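You operate a simulated robot arm through the tools that you are given. There is no shell and no other tool. Be economical: measure what you need, move in short steps, check, and stop when the job is done.

You are at the controls of a simulated robot arm. One attempt, no reset.

## Task
Dose 5 ml of blue water, then 5 ml of yellow, into the vial from pocket A2.
Fine: put it back in the low white rack uncapped; leave the dial on yellow, the slide at LOAD and the other vials alone.
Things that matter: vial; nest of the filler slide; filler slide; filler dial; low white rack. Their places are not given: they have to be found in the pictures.

Only the result counts: the job must be done as asked and must still hold three seconds after the hand-in. Knocking over, shifting, dropping, spilling or breaking anything else fails it.

## Robot
A 7-joint arm with a two-finger parallel gripper, fixed in place. Base frame: the origin is at the foot of the arm, x ahead of it, y to its left, z up; the work surface is at about z = 4. Units: mm, rad, N and s.
With the tool pointing down near the work surface it reaches from about 220 to 580 mm from the base axis. Its first joint turns from -1.152 to 1.152 rad. Payload 2.5 kg.
The tool frame sits at the grasp point between the pads (the TCP): z along the fingers, y along the line on which they close. The tips reach 23 mm beyond it. Largest opening 94 mm; finger width 38, thickness 10; the body of the gripper, 54 by 96 mm, starts 39 mm behind the TCP.
Orientation is that of the tool frame in the base frame, as a unit quaternion [x, y, z, w]. With the fingers straight down and closing along the base's y, the tool's x points along the base's -x, its y along +y and its z along -z.

## Interface
- The arm moves only by the tool servo_tool. Its argument "commands" is a list that holds one entry, the list of rows, each a list of 7 numbers: the finger opening in mm, from 0 to 94, then the shift along the base's x, y, z in units of 50 mm (1.0 is 50 mm), then the turn, a rotation vector about the base's x, y, z in units of 8 degrees (1.0 is 8 degrees). In form: [[[fingers, dx, dy, dz, wx, wy, wz], ...]]. A call has 1 to 20 rows; each row shifts and turns the commanded pose from where the row before left it. A call with a number of a shift or a turn outside -1 to 1 is refused whole. A row lasts 0.2 s, in which the tool goes at most 50 mm and 0.15 rad; a call with a longer step from one row to the next is refused whole, and so is a gripper value outside its range. Where a pose cannot be reached the arm comes as near as it can. A force on the tool above 40 N (or 10 N above the force at the start of the call, whichever is more), or a blocked arm, ends the call early, and 0.2 s more pass. The fingers move at their own pace (about 108 mm/s each) and stop on an object; they squeeze with about 42 N. The grip force told is the motor's: it shows also when the fingers shut on nothing. Time passes only in rows, and 0.2 s behind the last, so rows that do not move let the fingers close. The reply holds the time, the measured pose of the TCP, the force on the tool along the base axes, the opening and the grip force, in the units named above and with some noise.
- Cameras (640 x 400 px; columns grow to the right, rows downward): "scene" is fixed at [128.5, -405.1, 578.3]; the picture's right is [0.78, -0.63, 0.00], its down [-0.22, -0.27, -0.94] and it looks along [0.59, 0.73, -0.34] (base axes); focal length 224 px, centre (320, 200). "wrist" rides on the gripper at [-39, 0, -44] in the tool frame; the picture's right is [0.00, -1.00, 0.00], its down [0.97, 0.00, -0.24] and it looks along [0.24, 0.00, 0.97] (tool axes); focal length 218 px, centre (320, 200).
- capture(camera): a new picture of that camera. The clock stands still meanwhile.
- point_at(camera, pixels): there is no depth. For up to 12 entries [column, row, z] of the newest picture of that camera ("zoom" is the newest enlarged one), the place [x, y] in the base frame at which the ray of that pixel passes the height z, good to about 2 mm, but the place of the scene camera against the robot may be out by one fixed shift of up to 18 mm in any direction. The clock stands still meanwhile.
- inspect(camera, box): a new picture of the part [left, top, right, bottom] of that camera's present view, enlarged. The clock stands still meanwhile.
- job_done(): hands the job in; it is judged then, once.

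Work in short steps. Measure before you move; look again where a grasp or a placing could have gone wrong, and mend it. You have 80 turns and 54 pictures in all, those below and enlarged ones among them. Open the gripper and draw the arm clear of the work before you hand the job in, unless the task says otherwise; then end with one line.

The tools are called after "Call:" by a JSON object that holds its "method" and its "body". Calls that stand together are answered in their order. servo_tool: Moves the arm, as the interface text tells. Its arguments: {"type":"object","properties":{"commands":{"type":"array"}},"required":["commands"]} The other tools are called the same way: capture (camera) takes a picture; point_at (camera, pixels) gives the place at which the rays of pixels pass given heights; inspect (camera, box) takes an enlarged picture of a part of a camera's view; job_done () hands the job in.

At the start:

```text
time: 0.0
eef_pos: [284.6, -187.6, 469.3]
orientation: [0.0, 1.0, 0.0, 0.0]
ft_force: [-0.2, 0.0, -0.7]
width: 93.9
grasp_force: 0.1
```

scene: 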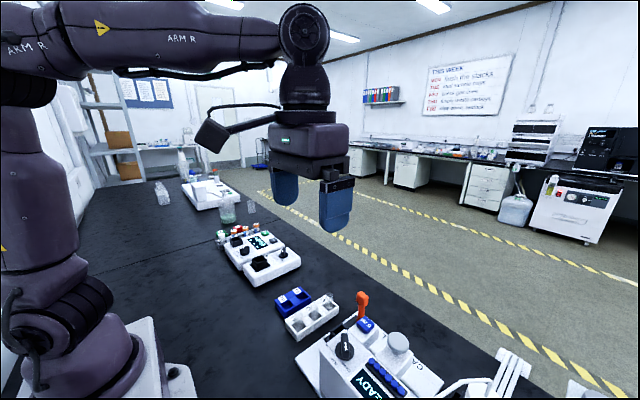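
wrist: 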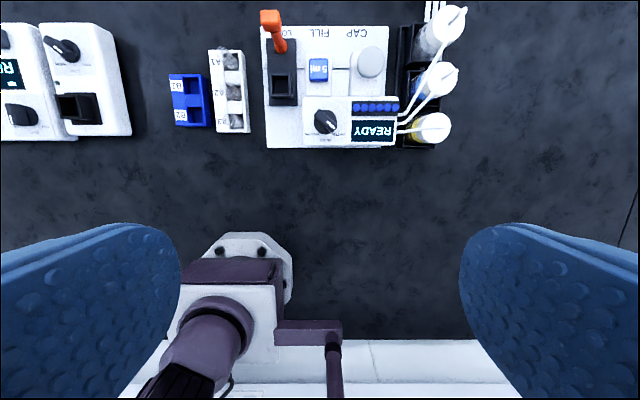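

I start by enlarging the filler and the rack in the wrist view (columns 160–470, rows 0–155).

Call:
{"method": "inspect", "body": {"camera": "wrist", "box": [160, 0, 400, 150]}}

Call:
{"method": "inspect", "body": {"camera": "scene", "box": [260, 275, 460, 400]}}

```text
2.67 times, centred on (280, 75) of wrist
```

zoom: 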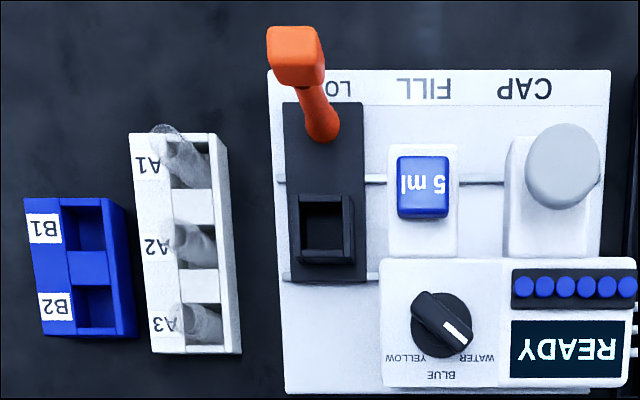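

```text
3.20 times, centred on (360, 338) of scene
```

zoom: 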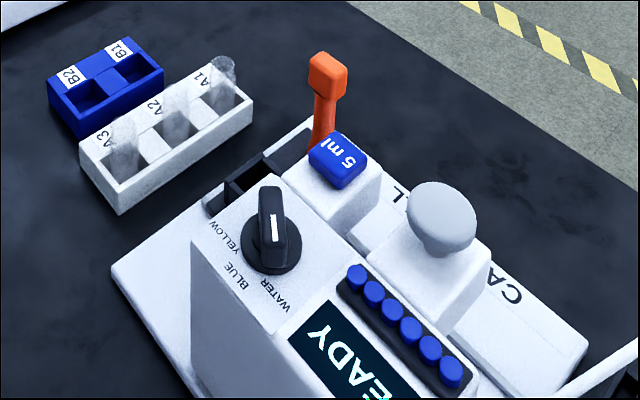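

The dial points at WATER (wrist 325,122), the nest is at (283,84), the lever knob at (271,21), the 5 ml button at (319,70) and pocket A2 near (235,90). I ask for their places at a few heights.

Call:
{"method": "point_at", "body": {"camera": "wrist", "pixels": [[235, 90, 30], [235, 90, 60], [283, 84, 30], [283, 84, 60], [271, 21, 60], [271, 21, 110], [319, 70, 60], [319, 70, 90], [325, 122, 60], [325, 122, 90], [370, 60, 90], [210, 132, 4]]}}

```text
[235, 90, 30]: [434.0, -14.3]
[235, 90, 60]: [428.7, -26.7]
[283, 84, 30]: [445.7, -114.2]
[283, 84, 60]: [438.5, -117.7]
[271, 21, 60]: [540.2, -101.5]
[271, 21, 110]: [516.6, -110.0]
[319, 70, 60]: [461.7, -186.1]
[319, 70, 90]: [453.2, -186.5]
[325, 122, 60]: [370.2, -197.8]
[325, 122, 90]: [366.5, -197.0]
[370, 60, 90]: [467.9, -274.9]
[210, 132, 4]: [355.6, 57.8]
```

Now I move closer above the rack and slide for a better view.

Call:
{"method": "servo_tool", "body": {"commands": [[[94, 0.45, 0.39, -0.7, 0, 0, 0], [94, 0.45, 0.39, -0.7, 0, 0, 0], [94, 0.45, 0.39, -0.7, 0, 0, 0], [94, 0.45, 0.39, -0.7, 0, 0, 0], [94, 0.45, 0.39, -0.7, 0, 0, 0], [94, 0.45, 0.39, -0.7, 0, 0, 0], [94, 0, 0, 0, 0, 0, 0]]]}}

Call:
{"method": "capture", "body": {"camera": "wrist"}}

```text
time: 1.6
eef_pos: [421.8, -74.2, 262.8]
orientation: [0.0, 1.0, 0.0, 0.0]
ft_force: [0.7, 0.1, -0.5]
width: 94.0
grasp_force: 0.0
```

```text
49 pictures are left
```

wrist: 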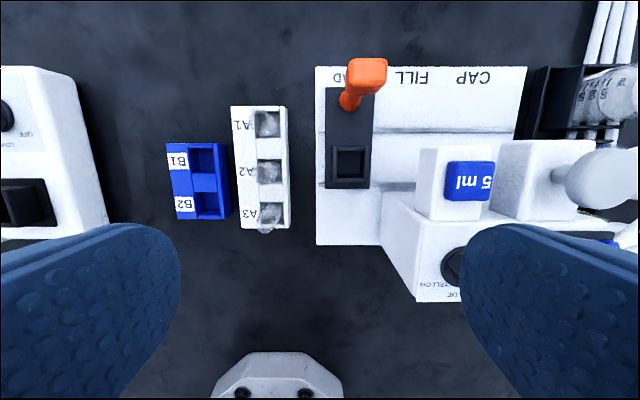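

Call:
{"method": "inspect", "body": {"camera": "wrist", "box": [160, 50, 400, 250]}}

Call:
{"method": "inspect", "body": {"camera": "scene", "box": [280, 280, 440, 380]}}

```text
2.00 times, centred on (280, 150) of wrist
```

zoom: 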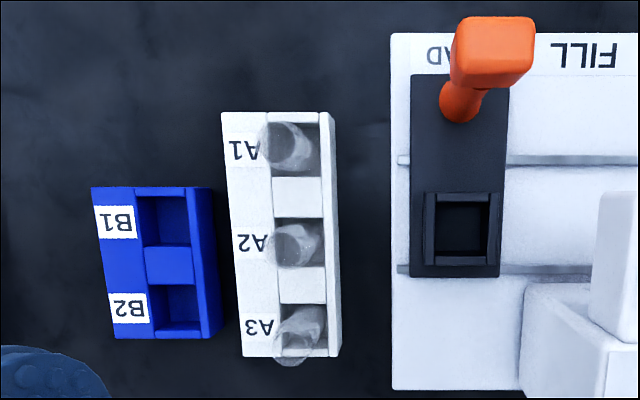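

```text
4.00 times, centred on (360, 330) of scene
```

zoom: 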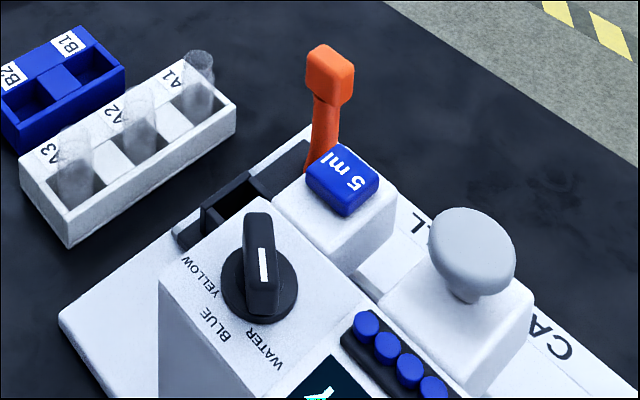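

The vials stand in the white rack (A2's top near wrist 263,173); I need their heights, so I go lower straight over the rack and look again.

Call:
{"method": "servo_tool", "body": {"commands": [[[94, -0.2, 0.43, -0.75, 0, 0, 0], [94, -0.2, 0.43, -0.75, 0, 0, 0], [94, -0.2, 0.43, -0.75, 0, 0, 0], [94, 0, 0, 0, 0, 0, 0]]]}}

Call:
{"method": "capture", "body": {"camera": "wrist"}}

Call:
{"method": "inspect", "body": {"camera": "scene", "box": [240, 210, 400, 330]}}

```text
time: 2.6
eef_pos: [390.4, -5.1, 148.1]
orientation: [0.0, 1.0, 0.0, 0.0]
ft_force: [0.1, -0.1, 0.1]
width: 93.9
grasp_force: 0.1
```

```text
46 pictures are left
```

wrist: 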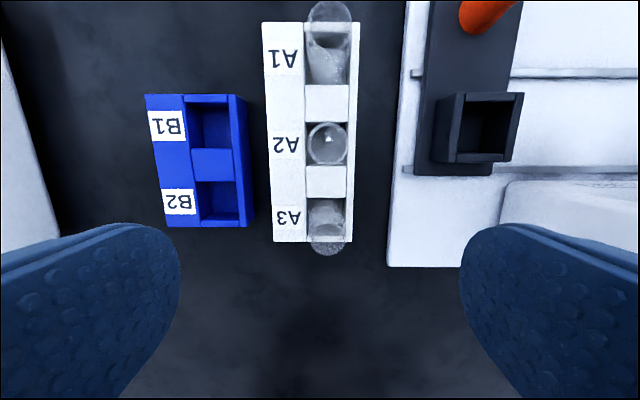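

```text
3.33 times, centred on (320, 270) of scene
```

zoom: 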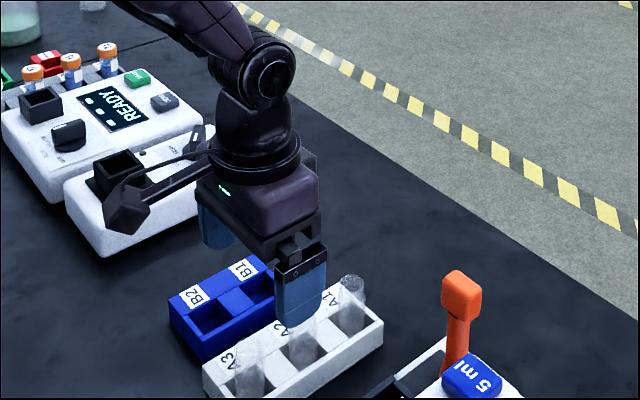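

A2 sits almost below the wrist camera (327,144), so it is near (430,-9), with its top around z 68; the button block looks tall (~147). I rise and go over the panel to look at the dial, button and nest from above.

Call:
{"method": "servo_tool", "body": {"commands": [[[94, 0, 0, 0.9, 0, 0, 0], [94, 0, 0, 0.9, 0, 0, 0], [94, 0, -0.6, 0.5, 0, 0, 0], [94, -0.1, -0.9, 0, 0, 0, 0], [94, -0.1, -0.9, 0, 0, 0, 0], [94, -0.1, -0.8, 0, 0, 0, 0], [94, 0, -0.5, 0, 0, 0, 0], [94, 0, 0, 0, 0, 0, 0]]]}}

Call:
{"method": "capture", "body": {"camera": "wrist"}}

```text
time: 4.4
eef_pos: [373.4, -189.8, 264.7]
orientation: [0.0, 1.0, 0.0, 0.0]
ft_force: [-0.4, 0.7, 0.9]
width: 94.2
grasp_force: 0.0
```

```text
44 pictures are left
```

wrist: 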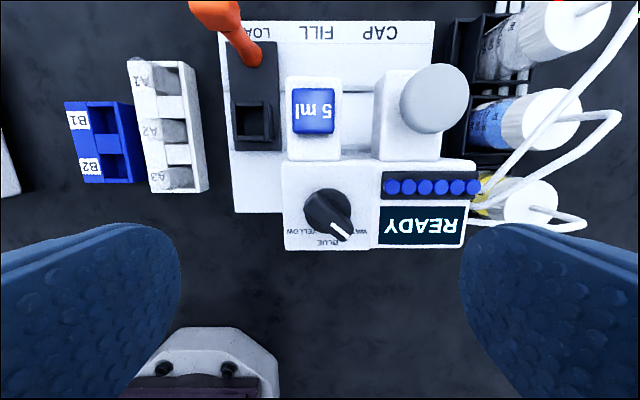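

Call:
{"method": "inspect", "body": {"camera": "wrist", "box": [270, 150, 390, 260]}}

Call:
{"method": "inspect", "body": {"camera": "wrist", "box": [180, 0, 440, 165]}}

```text
3.64 times, centred on (330, 205) of wrist
```

zoom: 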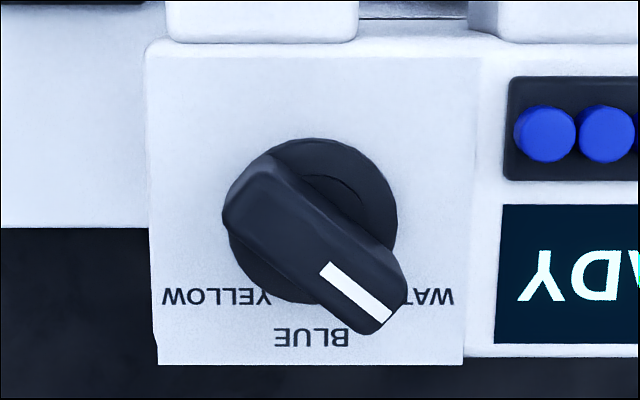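

```text
2.42 times, centred on (310, 82) of wrist
```

zoom: 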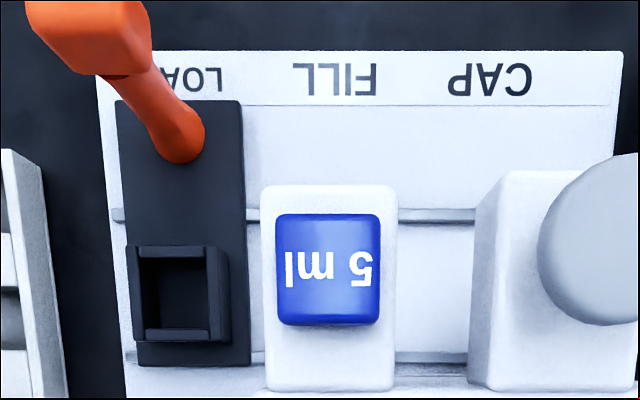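

The dial bar points about 45° towards WATER; triangulating gives the dial at about (360,-196), top near z 152, panel near z 136. I turn the gripper +45° over it and come down to z 200.

Call:
{"method": "servo_tool", "body": {"commands": [[[94, 0, 0, 0, 0, 0, 0.9375], [80, -0.1, -0.04, 0, 0, 0, 0.9375], [60, -0.1, -0.04, -0.3, 0, 0, 0.9375], [44, -0.06, -0.04, -0.3, 0, 0, 0.9375], [44, 0, 0, -0.3, 0, 0, 0.9375], [44, 0, 0, -0.4, 0, 0, 0.9375], [44, 0, 0, 0, 0, 0, 0], [44, 0, 0, 0, 0, 0, 0]]]}}

Call:
{"method": "capture", "body": {"camera": "wrist"}}

Call:
{"method": "inspect", "body": {"camera": "scene", "box": [260, 240, 480, 400]}}

```text
time: 6.2
eef_pos: [362.3, -197.5, 195.6]
orientation: [-0.383, 0.924, 0.0, 0.0]
ft_force: [0.4, 0.3, -0.8]
width: 44.1
grasp_force: 0.1
```

```text
41 pictures are left
```

wrist: 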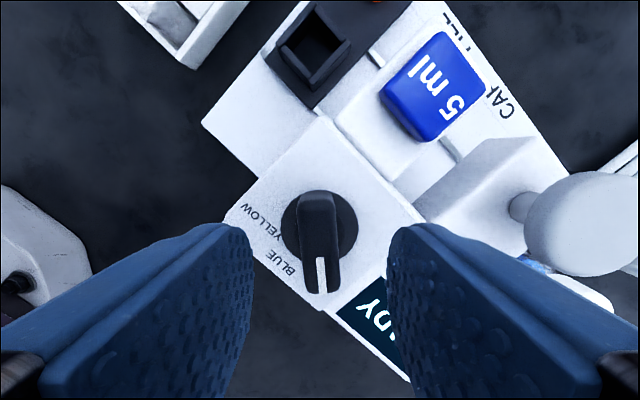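

```text
2.50 times, centred on (370, 320) of scene
```

zoom: 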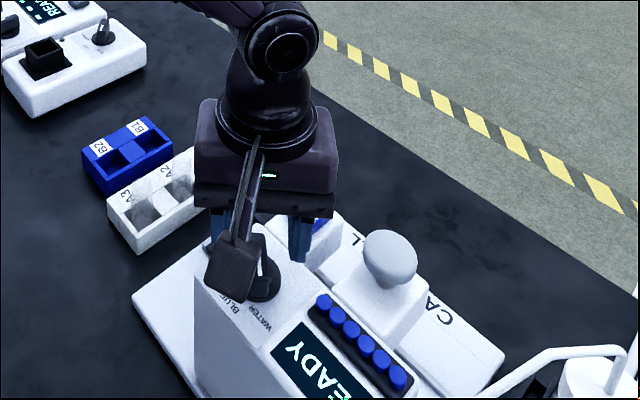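

The bar (318,200)–(322,290) runs parallel between the finger tips (columns 253 and 388). I come down to z 167 and close on it.

Call:
{"method": "servo_tool", "body": {"commands": [[[44, 0, 0, -0.28, 0, 0, 0], [44, 0, 0, -0.28, 0, 0, 0], [44, 0, 0, 0, 0, 0, 0], [8, 0, 0, 0, 0, 0, 0], [8, 0, 0, 0, 0, 0, 0]]]}}

```text
time: 7.4
eef_pos: [361.3, -196.4, 170.1]
orientation: [-0.382, 0.924, 0.0, -0.001]
ft_force: [-5.5, 6.5, 1.9]
width: 14.9
grasp_force: 45.2
```

The fingers hold the bar (width 14.9). I turn -45° to bring the pointer to BLUE.

Call:
{"method": "servo_tool", "body": {"commands": [[[8, 0, 0, 0, 0, 0, -0.9375], [8, 0, 0, 0, 0, 0, -0.9375], [8, 0, 0, 0, 0, 0, -0.9375], [8, 0, 0, 0, 0, 0, -0.9375], [8, 0, 0, 0, 0, 0, -0.9375], [8, 0, 0, 0, 0, 0, -0.9375], [8, 0, 0, 0, 0, 0, 0]]]}}

```text
time: 9.0
eef_pos: [361.6, -195.9, 169.4]
orientation: [0.0, 1.0, 0.002, -0.002]
ft_force: [-13.8, 21.6, -2.0]
width: 14.9
grasp_force: 45.1
```

The turn went through to yaw 0. I open, rise and check the pointer.

Call:
{"method": "servo_tool", "body": {"commands": [[[44, 0, 0, 0, 0, 0, 0], [44, 0, 0, 0, 0, 0, 0], [44, 0, 0, 0.5, 0, 0, 0], [44, 0, 0, 0.5, 0, 0, 0], [44, 0, 0, 0, 0, 0, 0]]]}}

Call:
{"method": "capture", "body": {"camera": "wrist"}}

```text
time: 10.2
eef_pos: [362.4, -199.0, 220.9]
orientation: [0.0, 1.0, 0.0, 0.001]
ft_force: [0.1, 0.7, -0.5]
width: 43.8
grasp_force: 0.0
```

```text
39 pictures are left
```

wrist: 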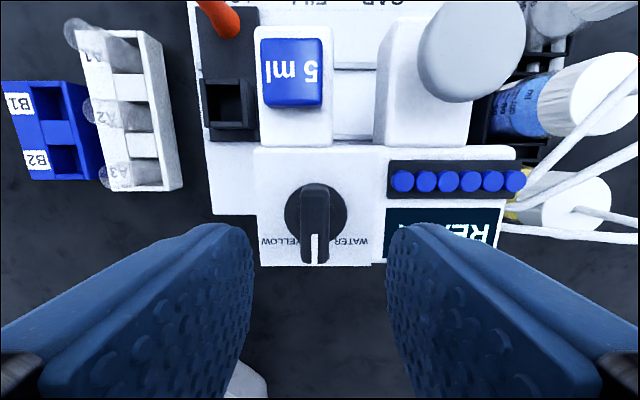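

The pointer (314,245) now stands straight at BLUE. Next I go over the nest for a straight-down view.

Call:
{"method": "servo_tool", "body": {"commands": [[[44, 0.4, 0.6, 0, 0, 0, 0], [44, 0.38, 0.6, 0, 0, 0, 0], [44, 0, 0.56, -0.5, 0, 0, 0], [44, 0, 0, 0, 0, 0, 0]]]}}

Call:
{"method": "capture", "body": {"camera": "wrist"}}

Call:
{"method": "inspect", "body": {"camera": "wrist", "box": [240, 20, 480, 200]}}

```text
time: 11.2
eef_pos: [404.2, -107.5, 194.8]
orientation: [-0.001, 1.0, 0.0, 0.0]
ft_force: [0.2, 0.5, 0.3]
width: 44.0
grasp_force: 0.1
```

```text
38 pictures are left
```

wrist: 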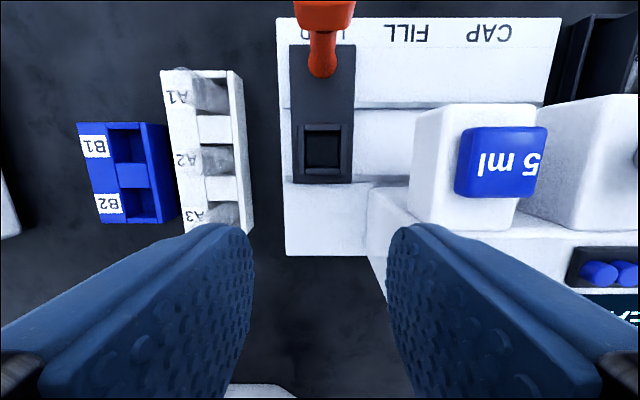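

```text
2.22 times, centred on (360, 110) of wrist
```

zoom: 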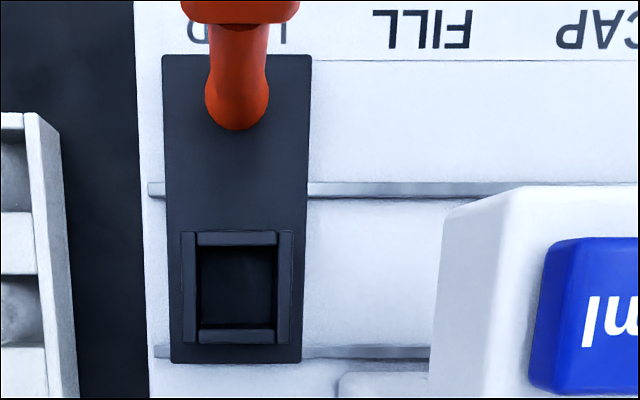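

The nest's rim centre is at (323,149), almost straight below the camera: nest ≈ (440.6,-110). Now I go to A2 (430.5,-9), first stopping at z 110 to look.

Call:
{"method": "servo_tool", "body": {"commands": [[[50, 0.175, 0.66, 0, 0, 0, 0], [50, 0.175, 0.66, 0, 0, 0, 0], [50, 0.175, 0.66, 0, 0, 0, 0], [50, 0, 0, -0.6, 0, 0, 0], [50, 0, 0, -0.6, 0, 0, 0], [50, 0, 0, -0.5, 0, 0, 0], [50, 0, 0, 0, 0, 0, 0]]]}}

Call:
{"method": "capture", "body": {"camera": "wrist"}}

Call:
{"method": "inspect", "body": {"camera": "scene", "box": [240, 220, 400, 340]}}

```text
time: 12.8
eef_pos: [427.6, -10.7, 111.1]
orientation: [0.0, 1.0, 0.001, 0.001]
ft_force: [-0.2, -0.5, -0.2]
width: 49.8
grasp_force: 0.1
```

```text
36 pictures are left
```

wrist: 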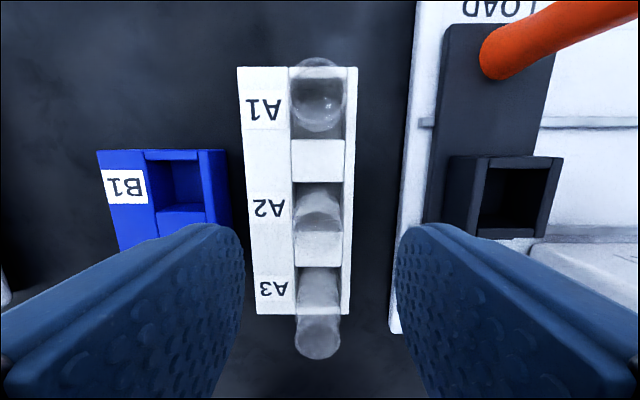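

```text
3.33 times, centred on (320, 280) of scene
```

zoom: 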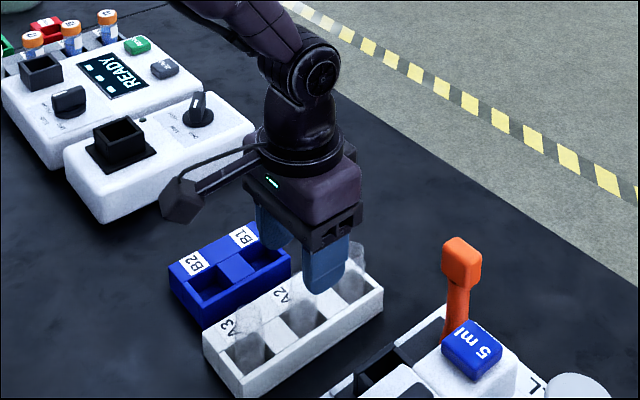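

The A2 pocket centre (col 320) is aligned in y, and its x is ≈430. I lower to z 58 with the fingers either side and take a check picture before closing.

Call:
{"method": "servo_tool", "body": {"commands": [[[50, 0.05, 0, -0.36, 0, 0, 0], [50, 0, 0, -0.36, 0, 0, 0], [50, 0, 0, -0.34, 0, 0, 0], [50, 0, 0, 0, 0, 0, 0]]]}}

Call:
{"method": "inspect", "body": {"camera": "scene", "box": [280, 250, 380, 340]}}

```text
time: 13.8
eef_pos: [428.7, -10.0, 57.0]
orientation: [0.0, 1.0, 0.0, 0.001]
ft_force: [0.6, 0.1, -0.1]
width: 49.9
grasp_force: 0.1
```

```text
4.44 times, centred on (330, 295) of scene
```

zoom: 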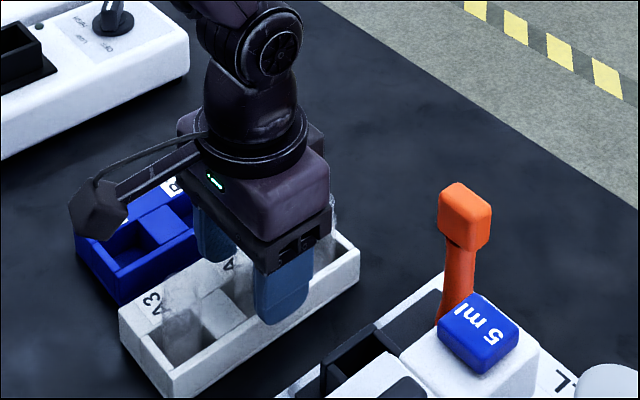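

No contact; the fingers straddle A2. I close on the vial.

Call:
{"method": "servo_tool", "body": {"commands": [[[14, 0, 0, 0, 0, 0, 0], [14, 0, 0, 0, 0, 0, 0], [14, 0, 0, 0, 0, 0, 0]]]}}

```text
time: 14.6
eef_pos: [429.4, -11.2, 55.8]
orientation: [0.0, 1.0, 0.0, 0.0]
ft_force: [0.6, 0.0, 0.3]
width: 23.5
grasp_force: 41.7
```

The vial is held (23.5 mm). I lift it straight up and look.

Call:
{"method": "servo_tool", "body": {"commands": [[[14, 0, 0, 0.5, 0, 0, 0], [14, 0, 0, 0.8, 0, 0, 0], [14, 0, 0, 0.8, 0, 0, 0], [14, 0, 0, 0.6, 0, 0, 0], [14, 0, 0, 0, 0, 0, 0]]]}}

Call:
{"method": "inspect", "body": {"camera": "scene", "box": [260, 200, 400, 320]}}

Call:
{"method": "capture", "body": {"camera": "wrist"}}

```text
time: 15.8
eef_pos: [431.5, -9.7, 193.8]
orientation: [-0.001, 1.0, 0.0, -0.001]
ft_force: [-0.2, 0.1, -0.4]
width: 22.2
grasp_force: 42.2
```

```text
3.33 times, centred on (330, 260) of scene
```

zoom: 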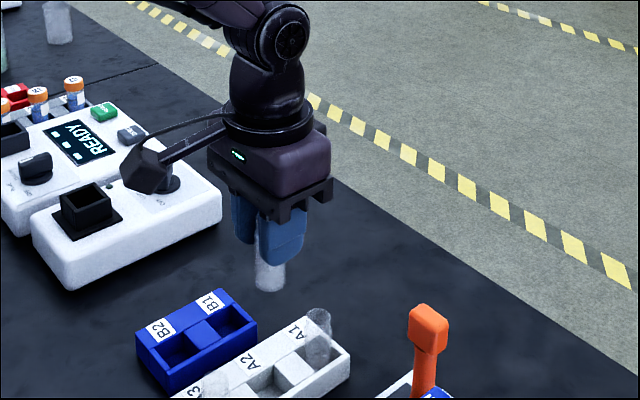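

```text
32 pictures are left
```

wrist: 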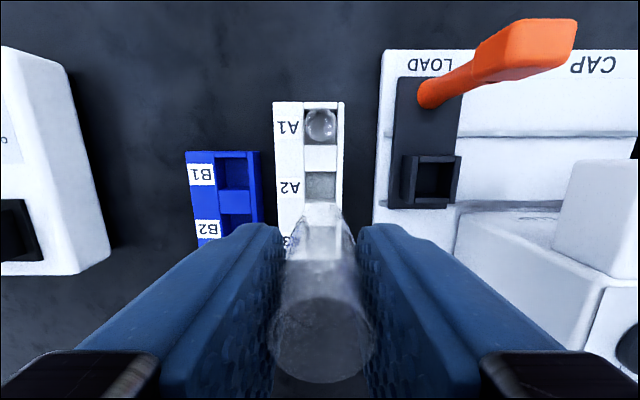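

Vial hangs straight, bottom about 50 mm below the TCP. I turn -90° (so the body clears the filler block and the lever) while moving over the nest at this height.

Call:
{"method": "servo_tool", "body": {"commands": [[[14, 0.0155, -0.167, 0, 0, 0, -0.9375], [14, 0.0155, -0.167, 0, 0, 0, -0.9375], [14, 0.0155, -0.167, 0, 0, 0, -0.9375], [14, 0.0155, -0.167, 0, 0, 0, -0.9375], [14, 0.0155, -0.167, 0, 0, 0, -0.9375], [14, 0.0155, -0.167, 0, 0, 0, -0.9375], [14, 0.0155, -0.167, 0, 0, 0, -0.9375], [14, 0.0155, -0.167, 0, 0, 0, -0.9375], [14, 0.0155, -0.167, 0, 0, 0, -0.9375], [14, 0.0155, -0.167, 0, 0, 0, -0.9375], [14, 0.0155, -0.167, 0, 0, 0, -0.9375], [14, 0.0155, -0.167, 0, 0, 0, -0.9375], [14, 0, 0, 0, 0, 0, 0]]]}}

Call:
{"method": "capture", "body": {"camera": "wrist"}}

Call:
{"method": "inspect", "body": {"camera": "scene", "box": [280, 220, 440, 340]}}

```text
time: 18.6
eef_pos: [440.6, -109.5, 192.6]
orientation: [0.708, 0.706, -0.001, 0.0]
ft_force: [-0.6, 0.3, -1.2]
width: 21.8
grasp_force: 41.7
```

```text
31 pictures are left
```

wrist: 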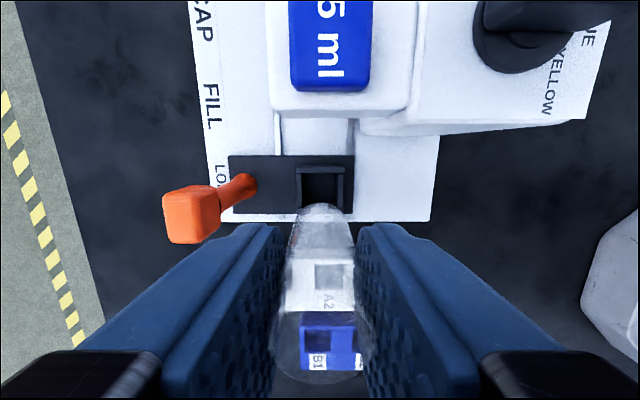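

```text
3.33 times, centred on (360, 280) of scene
```

zoom: 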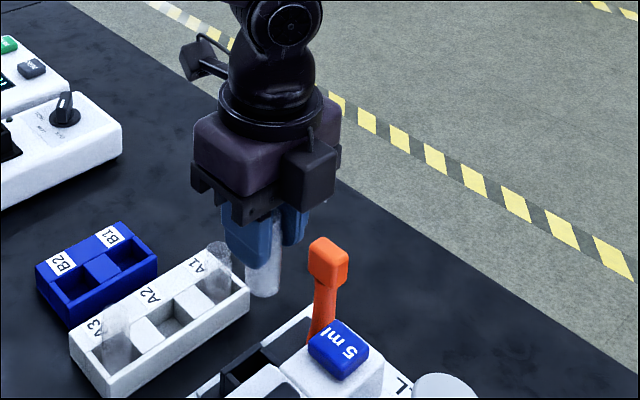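

At yaw -90 the camera box (scene zoom 312,172) would come close to the filler block face (y ≈ -164.5), so yaw 0 leaves more room (body edge ≈ -158, knob from x ≈ 503). I turn back and lower to z 115 over the nest to check.

Call:
{"method": "servo_tool", "body": {"commands": [[[14, 0, 0, 0, 0, 0, 0.9375], [14, 0, 0, 0, 0, 0, 0.9375], [14, 0, 0, 0, 0, 0, 0.9375], [14, 0, 0, 0, 0, 0, 0.9375], [14, 0, 0, 0, 0, 0, 0.9375], [14, 0, 0, 0, 0, 0, 0.9375], [14, 0, 0, 0, 0, 0, 0.9375], [14, 0, 0, 0, 0, 0, 0.9375], [14, 0, 0, 0, 0, 0, 0.9375], [14, 0, 0, 0, 0, 0, 0.9375], [14, 0, 0, 0, 0, 0, 0.9375], [14, 0, 0, 0, 0, 0, 0.9375], [14, -0.01, 0.02, -0.5, 0, 0, 0], [14, 0, 0, -0.5, 0, 0, 0], [14, 0, 0, -0.5, 0, 0, 0], [14, 0, 0, 0, 0, 0, 0]]]}}

Call:
{"method": "capture", "body": {"camera": "wrist"}}

Call:
{"method": "inspect", "body": {"camera": "scene", "box": [290, 220, 430, 340]}}

```text
time: 22.0
eef_pos: [440.0, -108.5, 117.1]
orientation: [0.001, 1.0, 0.0, 0.0]
ft_force: [0.7, -0.3, -0.1]
width: 22.1
grasp_force: 42.2
```

```text
29 pictures are left
```

wrist: 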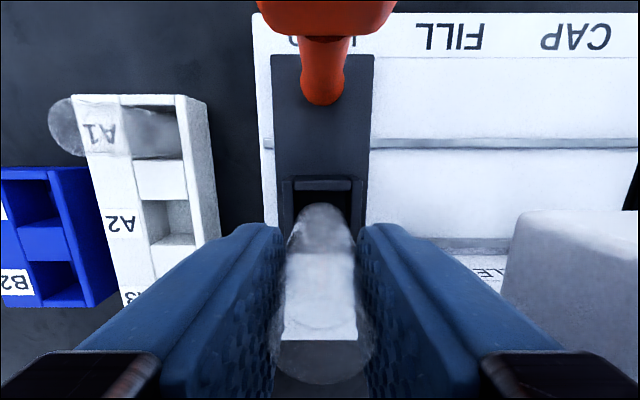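

```text
3.33 times, centred on (360, 280) of scene
```

zoom: 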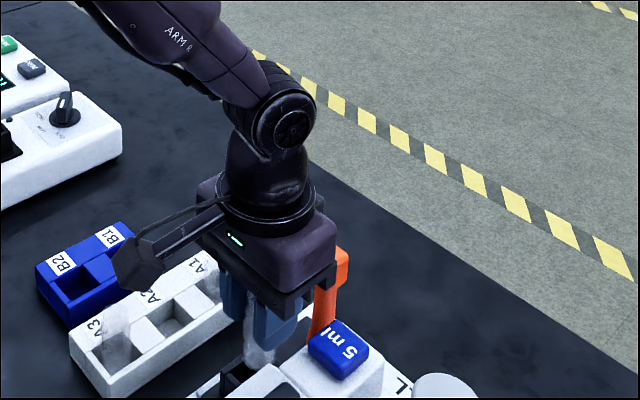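

Vial and nest line up (nest rim columns 281–366, vial bottom at 319). I lower in small steps into the nest, watching the force.

Call:
{"method": "servo_tool", "body": {"commands": [[[14, 0.01, 0, -0.2, 0, 0, 0], [14, 0, 0, -0.2, 0, 0, 0], [14, 0, 0, -0.2, 0, 0, 0], [14, 0, 0, -0.1, 0, 0, 0], [14, 0, 0, 0, 0, 0, 0]]]}}

Call:
{"method": "inspect", "body": {"camera": "wrist", "box": [200, 100, 440, 250]}}

Call:
{"method": "inspect", "body": {"camera": "scene", "box": [320, 270, 420, 340]}}

```text
time: 23.2
eef_pos: [439.0, -109.5, 80.7]
orientation: [-0.001, 1.0, 0.0, 0.0]
ft_force: [0.1, -0.7, 0.5]
width: 22.0
grasp_force: 41.8
```

```text
2.67 times, centred on (320, 175) of wrist
```

zoom: 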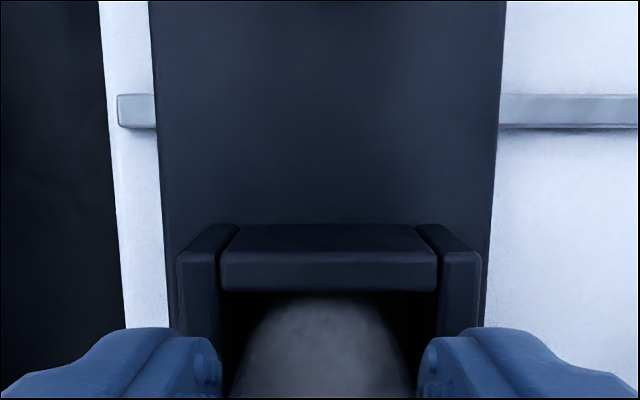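

```text
5.71 times, centred on (370, 305) of scene
```

zoom: 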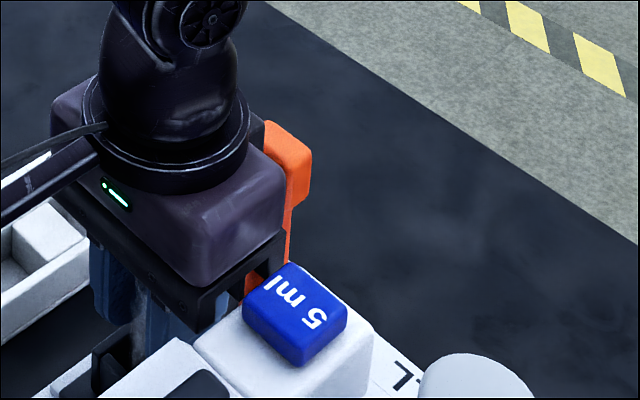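

The vial is inside the nest walls and centred. I keep lowering in 2–3 mm steps until a contact force shows.

Call:
{"method": "servo_tool", "body": {"commands": [[[14, 0, 0, -0.06, 0, 0, 0], [14, 0, 0, -0.06, 0, 0, 0], [14, 0, 0, 0, 0, 0, 0]]]}}

Call:
{"method": "servo_tool", "body": {"commands": [[[14, 0, 0, -0.04, 0, 0, 0], [14, 0, 0, 0, 0, 0, 0]]]}}

```text
time: 24.0
eef_pos: [440.4, -110.0, 76.5]
orientation: [0.0, 1.0, -0.001, 0.002]
ft_force: [-7.5, 1.4, 25.9]
width: 21.7
grasp_force: 42.1
```

```text
time: 24.4
eef_pos: [440.7, -110.4, 78.0]
orientation: [0.0, 1.0, -0.001, 0.002]
ft_force: [-2.7, 1.1, 9.6]
width: 21.4
grasp_force: 42.1
stopped in row 1: the force on the tool passed its limit (the readings are from after the stop); the commanded pose is now the measured one
```

Contact with the floor at z ≈ 77. I open the fingers moderately, rise straight up and look.

Call:
{"method": "servo_tool", "body": {"commands": [[[30, 0, 0, 0, 0, 0, 0], [44, 0, 0, 0, 0, 0, 0], [44, 0, 0, 0.3, 0, 0, 0], [44, 0, 0, 0.6, 0, 0, 0], [44, 0, 0, 0.8, 0, 0, 0], [44, 0, 0, 0.8, 0, 0, 0], [44, 0, 0, 0, 0, 0, 0]]]}}

Call:
{"method": "capture", "body": {"camera": "wrist"}}

Call:
{"method": "inspect", "body": {"camera": "scene", "box": [290, 260, 430, 360]}}

```text
time: 26.0
eef_pos: [440.0, -109.5, 200.6]
orientation: [0.0, 1.0, -0.001, 0.002]
ft_force: [0.1, -0.6, 0.3]
width: 44.0
grasp_force: 0.0
```

```text
25 pictures are left
```

wrist: 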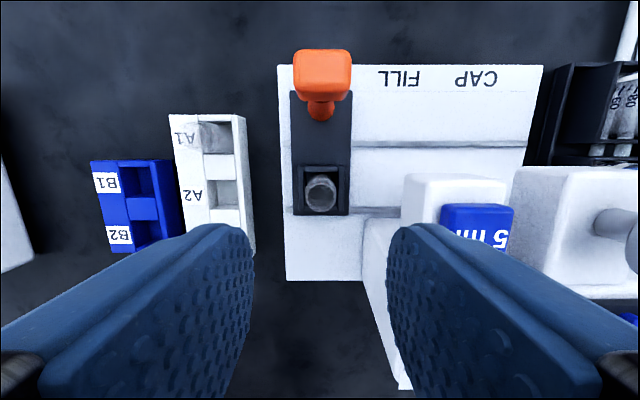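

```text
4.00 times, centred on (360, 310) of scene
```

zoom: 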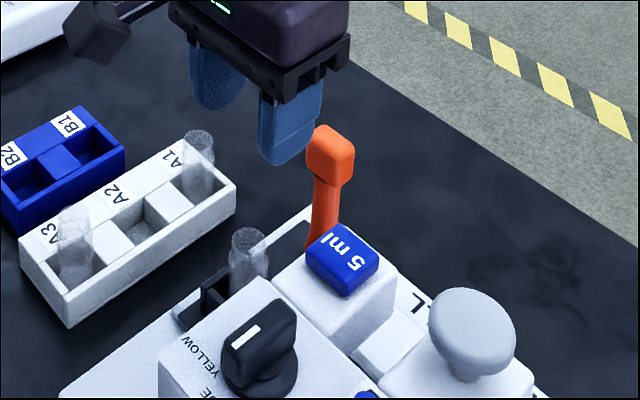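

The vial stands in the nest at (320,193). The lever knob is at about (515,-111), top z ≈ 122; I move over it and lower around it with fingers open 64.

Call:
{"method": "servo_tool", "body": {"commands": [[[64, 0.75, -0.02, 0, 0, 0, 0], [64, 0.75, -0.01, 0, 0, 0, 0], [64, 0, 0, -0.6, 0, 0, 0], [64, 0, 0, -0.6, 0, 0, 0], [64, 0, 0, -0.55, 0, 0, 0], [64, 0, 0, 0, 0, 0, 0]]]}}

Call:
{"method": "inspect", "body": {"camera": "scene", "box": [290, 220, 450, 340]}}

```text
time: 27.4
eef_pos: [515.7, -111.3, 114.5]
orientation: [0.0, 1.0, -0.001, 0.002]
ft_force: [0.7, -0.5, -0.4]
width: 63.9
grasp_force: 0.1
```

```text
3.33 times, centred on (370, 280) of scene
```

zoom: 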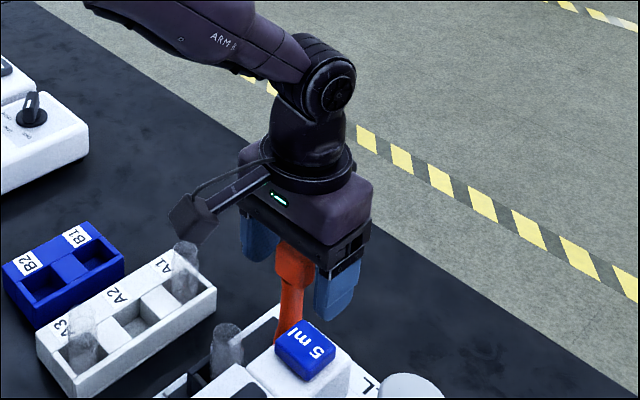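

The knob stands between the fingers. I close on it.

Call:
{"method": "servo_tool", "body": {"commands": [[[14, 0, 0, 0, 0, 0, 0], [14, 0, 0, 0, 0, 0, 0], [14, 0, 0, 0, 0, 0, 0]]]}}

```text
time: 28.2
eef_pos: [515.1, -111.0, 114.6]
orientation: [0.0, 1.0, 0.0, 0.001]
ft_force: [2.9, 1.2, -1.7]
width: 29.9
grasp_force: 45.2
```

Gripped (29.9 mm). I slide towards FILL by about 75 mm in y, gently.

Call:
{"method": "servo_tool", "body": {"commands": [[[14, 0, -0.15, 0, 0, 0, 0], [14, 0, -0.25, 0, 0, 0, 0], [14, 0, -0.3, 0, 0, 0, 0], [14, 0, -0.3, 0, 0, 0, 0], [14, 0, -0.25, 0, 0, 0, 0], [14, 0, -0.15, 0, 0, 0, 0], [14, 0, -0.1, 0, 0, 0, 0], [14, 0, 0, 0, 0, 0, 0]]]}}

Call:
{"method": "capture", "body": {"camera": "scene"}}

```text
time: 30.0
eef_pos: [516.0, -187.3, 114.3]
orientation: [0.0, 1.0, -0.001, 0.001]
ft_force: [-11.9, 2.3, 21.3]
width: 29.6
grasp_force: 45.3
```

```text
22 pictures are left
```

scene: 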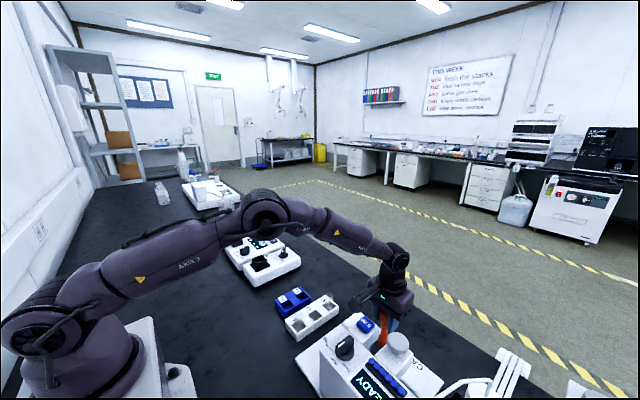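

The slide moved 76 mm to y -187. I release, rise, and back off to view the slide and button from above.

Call:
{"method": "servo_tool", "body": {"commands": [[[64, 0, 0, 0, 0, 0, 0], [64, 0, 0, 0, 0, 0, 0], [64, 0, 0, 0.5, 0, 0, 0], [64, 0, 0, 0.8, 0, 0, 0], [64, 0, 0, 0.6, 0, 0, 0], [64, -0.8, 0, 0, 0, 0, 0], [20, -0.75, 0.02, 0, 0, 0, 0], [10, 0, 0, 0, 0, 0, 0], [4, 0, 0, 0, 0, 0, 0]]]}}

Call:
{"method": "capture", "body": {"camera": "wrist"}}

```text
time: 32.0
eef_pos: [440.7, -186.2, 210.0]
orientation: [0.0, 1.0, -0.001, 0.001]
ft_force: [1.2, -0.3, -0.2]
width: 4.4
grasp_force: 0.0
```

```text
21 pictures are left
```

wrist: 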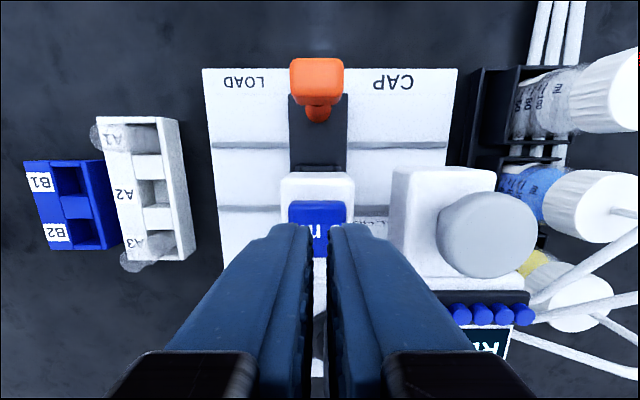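

The carriage (cols 289–348) is centred on the FILL block (281–354). Button centre ≈ (436,-184.5); I bring the closed fingertips over it.

Call:
{"method": "servo_tool", "body": {"commands": [[[0, -0.095, 0.03, -0.3, 0, 0, 0], [0, 0, 0, -0.3, 0, 0, 0], [0, 0, 0, -0.12, 0, 0, 0], [0, 0, 0, 0, 0, 0, 0]]]}}

Call:
{"method": "inspect", "body": {"camera": "scene", "box": [320, 270, 440, 360]}}

```text
time: 33.0
eef_pos: [434.3, -184.6, 171.7]
orientation: [0.0, 1.0, -0.001, 0.003]
ft_force: [-0.7, -0.4, 0.3]
width: 0.0
grasp_force: 42.1
```

```text
4.44 times, centred on (380, 315) of scene
```

zoom: 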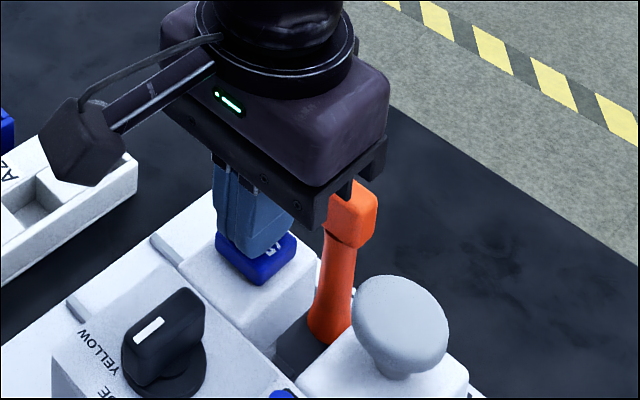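

Tips are right over the button. I press down in small steps, watching the force.

Call:
{"method": "servo_tool", "body": {"commands": [[[0, 0, 0, -0.04, 0, 0, 0], [0, 0, 0, -0.04, 0, 0, 0], [0, 0, 0, -0.04, 0, 0, 0], [0, 0, 0, 0, 0, 0, 0]]]}}

```text
time: 34.0
eef_pos: [434.7, -184.4, 167.1]
orientation: [0.0, 1.0, -0.001, 0.002]
ft_force: [1.8, -0.5, 4.9]
width: 0.1
grasp_force: 42.1
```

Contact begins (4.9 N). I press a little further.

Call:
{"method": "servo_tool", "body": {"commands": [[[0, 0, 0, -0.04, 0, 0, 0], [0, 0, 0, -0.03, 0, 0, 0], [0, 0, 0, 0, 0, 0, 0]]]}}

Call:
{"method": "inspect", "body": {"camera": "scene", "box": [320, 290, 440, 400]}}

```text
time: 34.8
eef_pos: [433.7, -184.9, 163.1]
orientation: [0.0, 1.0, -0.002, 0.003]
ft_force: [2.1, -2.5, 18.3]
width: 0.0
grasp_force: 41.8
```

```text
3.64 times, centred on (380, 345) of scene
```

zoom: 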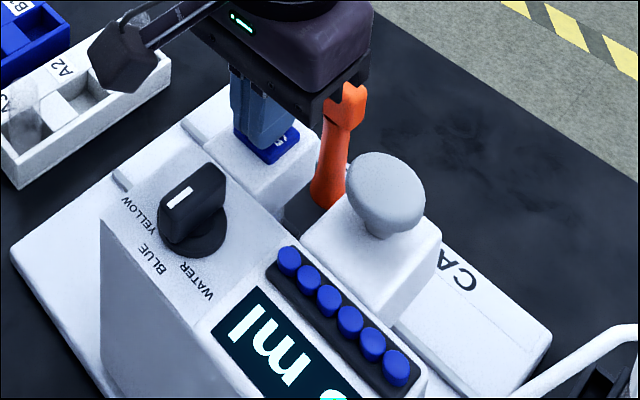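

The display now shows a "… ml" text, so the press registered. I release the button by rising straight up, then look at the display.

Call:
{"method": "servo_tool", "body": {"commands": [[[0, 0, 0, 0.3, 0, 0, 0], [0, 0, 0, 0.5, 0, 0, 0], [0, 0, 0, 0.4, 0, 0, 0], [0, 0, 0, 0, 0, 0, 0]]]}}

Call:
{"method": "capture", "body": {"camera": "wrist"}}

Call:
{"method": "inspect", "body": {"camera": "scene", "box": [320, 310, 440, 400]}}

```text
time: 35.8
eef_pos: [432.5, -184.8, 222.3]
orientation: [0.0, 1.0, 0.0, 0.001]
ft_force: [-0.9, 0.4, -0.4]
width: 0.1
grasp_force: 42.0
```

```text
18 pictures are left
```

wrist: 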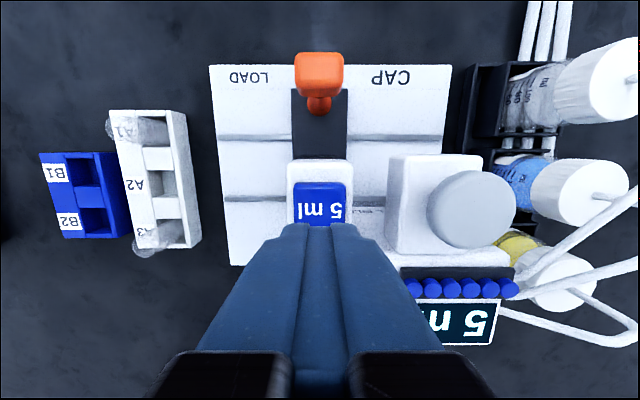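

```text
4.44 times, centred on (380, 355) of scene
```

zoom: 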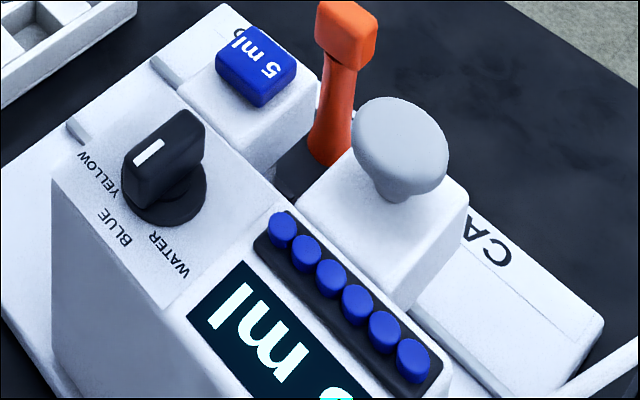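

The display reads "5 ml" (wrist 455,320). Now I go to the dial (361,-195.5) at yaw 0 to turn it to YELLOW.

Call:
{"method": "servo_tool", "body": {"commands": [[[20, -0.7, -0.1, 0, 0, 0, 0], [44, -0.73, -0.12, 0, 0, 0, 0], [44, 0, 0, -0.3, 0, 0, 0], [44, 0, 0, -0.3, 0, 0, 0], [44, 0, 0, -0.3, 0, 0, 0], [44, 0, 0, -0.15, 0, 0, 0], [44, 0, 0, 0, 0, 0, 0]]]}}

```text
time: 37.4
eef_pos: [362.7, -195.0, 168.9]
orientation: [0.0, 1.0, -0.001, 0.002]
ft_force: [0.1, 0.9, 0.2]
width: 43.9
grasp_force: 0.1
```

In place with no contact. I close on the bar and turn -45°.

Call:
{"method": "servo_tool", "body": {"commands": [[[8, -0.02, 0, 0, 0, 0, 0], [8, 0, 0, 0, 0, 0, 0], [8, 0, 0, 0, 0, 0, -0.9375], [8, 0, 0, 0, 0, 0, -0.9375], [8, 0, 0, 0, 0, 0, -0.9375], [8, 0, 0, 0, 0, 0, -0.9375], [8, 0, 0, 0, 0, 0, -0.9375], [8, 0, 0, 0, 0, 0, -0.9375], [8, 0, 0, 0, 0, 0, 0]]]}}

Call:
{"method": "servo_tool", "body": {"commands": [[[44, 0, 0, 0, 0, 0, 0], [44, 0, 0, 0, 0, 0, 0], [44, 0, 0, 0.5, 0, 0, 0], [44, 0, 0, 0.7, 0, 0, 0], [44, 0, 0, 0, 0, 0, 0]]]}}

Call:
{"method": "capture", "body": {"camera": "wrist"}}

```text
time: 39.4
eef_pos: [361.1, -196.6, 172.2]
orientation: [0.384, 0.923, -0.002, 0.005]
ft_force: [17.3, -20.7, -17.7]
width: 14.9
grasp_force: 44.5
```

```text
time: 40.6
eef_pos: [362.0, -194.3, 229.9]
orientation: [0.383, 0.924, -0.001, 0.001]
ft_force: [1.3, 0.3, -0.4]
width: 44.2
grasp_force: 0.0
```

```text
16 pictures are left
```

wrist: 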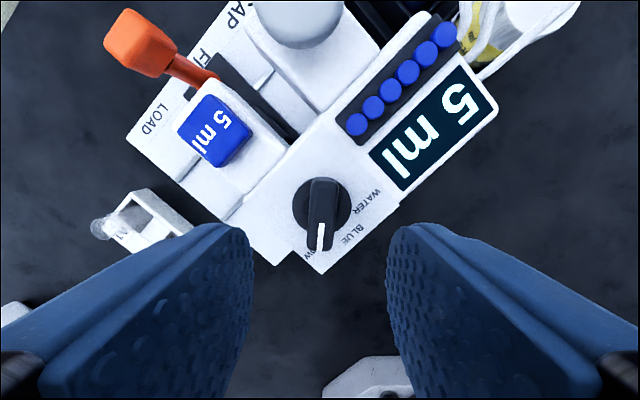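

The pointer covers YELLOW now. I turn back, close the fingers and go above the button again.

Call:
{"method": "servo_tool", "body": {"commands": [[[0, 0, 0, 0, 0, 0, 0.9375], [0, 0.2, 0, 0, 0, 0, 0.9375], [0, 0.3, 0.05, 0, 0, 0, 0.9375], [0, 0.3, 0.05, 0, 0, 0, 0.9375], [0, 0.3, 0.05, 0, 0, 0, 0.9375], [0, 0.35, 0.04, 0, 0, 0, 0.9375], [0, 0, 0, -0.4, 0, 0, 0], [0, 0, 0, -0.4, 0, 0, 0], [0, 0, 0, -0.34, 0, 0, 0], [0, 0, 0, 0, 0, 0, 0]]]}}

```text
time: 42.8
eef_pos: [432.6, -187.1, 173.2]
orientation: [-0.001, 1.0, -0.001, 0.001]
ft_force: [-1.8, -0.2, 0.1]
width: 0.0
grasp_force: 42.1
```

Above the button at z 173; now the same press to about z 163.

Call:
{"method": "servo_tool", "body": {"commands": [[[0, 0.03, 0.04, -0.05, 0, 0, 0], [0, 0, 0, -0.05, 0, 0, 0], [0, 0, 0, -0.04, 0, 0, 0], [0, 0, 0, -0.04, 0, 0, 0], [0, 0, 0, -0.03, 0, 0, 0], [0, 0, 0, 0, 0, 0, 0]]]}}

Call:
{"method": "inspect", "body": {"camera": "scene", "box": [320, 310, 440, 400]}}

```text
time: 44.2
eef_pos: [435.3, -184.0, 164.3]
orientation: [0.0, 1.0, -0.002, 0.003]
ft_force: [3.0, 3.8, 15.5]
width: 0.1
grasp_force: 42.0
```

```text
4.44 times, centred on (380, 355) of scene
```

zoom: 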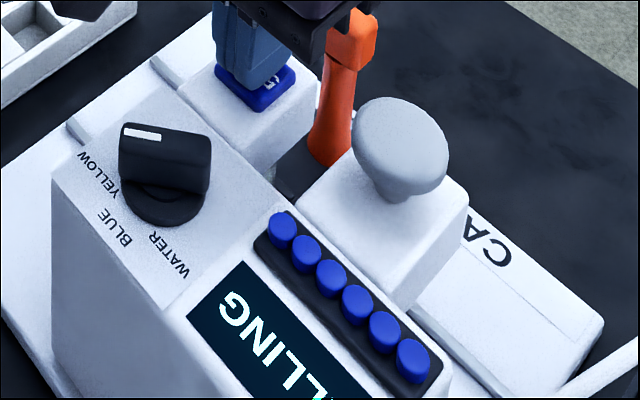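

The display shows "FILLING". I wait a little, rise and read the display.

Call:
{"method": "servo_tool", "body": {"commands": [[[0, 0, 0, 0, 0, 0, 0], [0, 0, 0, 0.3, 0, 0, 0], [0, 0, 0, 0.5, 0, 0, 0], [0, 0, 0, 0.4, 0, 0, 0], [0, 0, 0, 0, 0, 0, 0], [0, 0, 0, 0, 0, 0, 0], [0, 0, 0, 0, 0, 0, 0], [0, 0, 0, 0, 0, 0, 0]]]}}

Call:
{"method": "capture", "body": {"camera": "wrist"}}

```text
time: 46.0
eef_pos: [433.9, -184.5, 224.0]
orientation: [0.0, 1.0, -0.001, 0.001]
ft_force: [-0.4, 0.4, 0.5]
width: 0.2
grasp_force: 41.5
```

```text
14 pictures are left
```

wrist: 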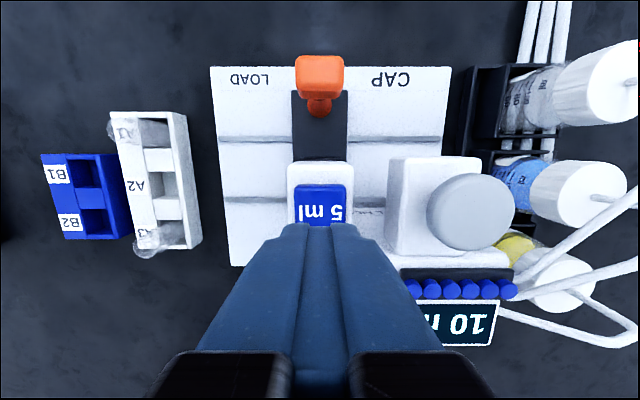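

It reads "10 ml". I go to the lever knob (516,-187) with fingers open and lower around it.

Call:
{"method": "servo_tool", "body": {"commands": [[[40, 0.8, -0.02, 0, 0, 0, 0], [64, 0.83, -0.02, 0, 0, 0, 0], [64, 0, 0, -0.3, 0, 0, 0], [64, 0, 0, -0.6, 0, 0, 0], [64, 0, 0, -0.6, 0, 0, 0], [64, 0, 0, -0.68, 0, 0, 0], [64, 0, 0, 0, 0, 0, 0], [14, 0, 0, 0, 0, 0, 0], [14, 0, 0, 0, 0, 0, 0], [14, 0, 0, 0, 0, 0, 0]]]}}

```text
time: 48.2
eef_pos: [512.6, -186.7, 113.0]
orientation: [-0.001, 1.0, 0.0, 0.002]
ft_force: [1.2, 2.3, -4.1]
width: 30.1
grasp_force: 44.5
```

Knob gripped. I slide back +76 mm to LOAD.

Call:
{"method": "servo_tool", "body": {"commands": [[[14, 0, 0.12, 0, 0, 0, 0], [14, 0, 0.2, 0, 0, 0, 0], [14, 0, 0.25, 0, 0, 0, 0], [14, 0, 0.28, 0, 0, 0, 0], [14, 0, 0.25, 0, 0, 0, 0], [14, 0, 0.2, 0, 0, 0, 0], [14, 0, 0.14, 0, 0, 0, 0], [14, 0, 0.08, 0, 0, 0, 0], [14, 0, 0, 0, 0, 0, 0]]]}}

```text
time: 50.2
eef_pos: [514.2, -109.8, 113.5]
orientation: [0.0, 1.0, 0.001, -0.003]
ft_force: [-32.2, 0.0, 10.9]
width: 29.7
grasp_force: 44.8
```

Back at y -110. I release, rise, and go over the nest to look.

Call:
{"method": "servo_tool", "body": {"commands": [[[64, 0, 0, 0, 0, 0, 0], [64, 0, 0, 0, 0, 0, 0], [64, 0, 0, 0.4, 0, 0, 0], [64, 0, 0, 0.8, 0, 0, 0], [64, 0, 0, 0.55, 0, 0, 0], [64, -0.75, 0, 0, 0, 0, 0], [44, -0.75, 0, 0, 0, 0, 0], [44, 0, 0, 0, 0, 0, 0]]]}}

Call:
{"method": "capture", "body": {"camera": "wrist"}}

Call:
{"method": "inspect", "body": {"camera": "scene", "box": [290, 260, 430, 360]}}

```text
time: 52.0
eef_pos: [438.4, -110.7, 204.0]
orientation: [0.0, 1.0, 0.0, 0.003]
ft_force: [0.4, 0.9, 0.0]
width: 44.2
grasp_force: 0.1
```

```text
13 pictures are left
```

wrist: 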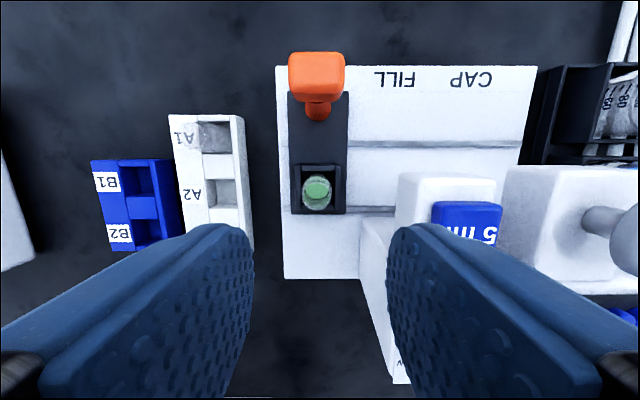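

```text
4.00 times, centred on (360, 310) of scene
```

zoom: 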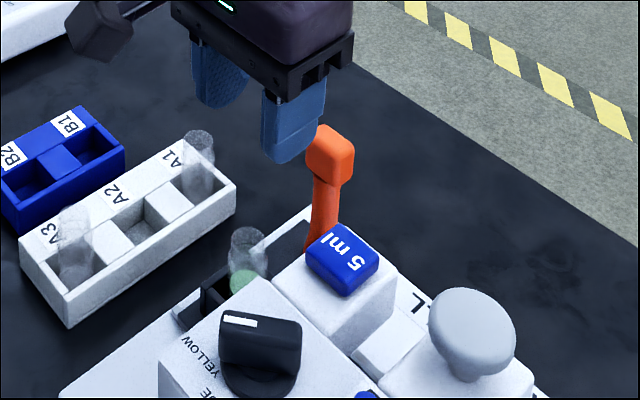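

Green liquid sits in the vial (317,190) and the slide is back at LOAD. I lower to the grip height (z 78) around the vial.

Call:
{"method": "servo_tool", "body": {"commands": [[[44, 0.04, 0.03, -0.5, 0, 0, 0], [44, 0, 0, -0.6, 0, 0, 0], [44, 0, 0, -0.6, 0, 0, 0], [44, 0, 0, -0.5, 0, 0, 0], [44, 0, 0, -0.3, 0, 0, 0], [44, 0, 0, 0, 0, 0, 0]]]}}

```text
time: 53.4
eef_pos: [444.5, -107.9, 75.3]
orientation: [0.0, 1.0, -0.001, 0.002]
ft_force: [-0.1, 0.6, -0.3]
width: 43.9
grasp_force: 0.0
```

I correct slightly (x -3, z +2) and close on the vial.

Call:
{"method": "servo_tool", "body": {"commands": [[[44, -0.06, -0.01, 0.04, 0, 0, 0], [44, 0, 0, 0, 0, 0, 0], [14, 0, 0, 0, 0, 0, 0], [14, 0, 0, 0, 0, 0, 0], [14, 0, 0, 0, 0, 0, 0]]]}}

```text
time: 54.6
eef_pos: [440.4, -108.2, 77.8]
orientation: [0.0, 1.0, -0.001, 0.001]
ft_force: [0.8, 0.1, 0.2]
width: 23.1
grasp_force: 41.9
```

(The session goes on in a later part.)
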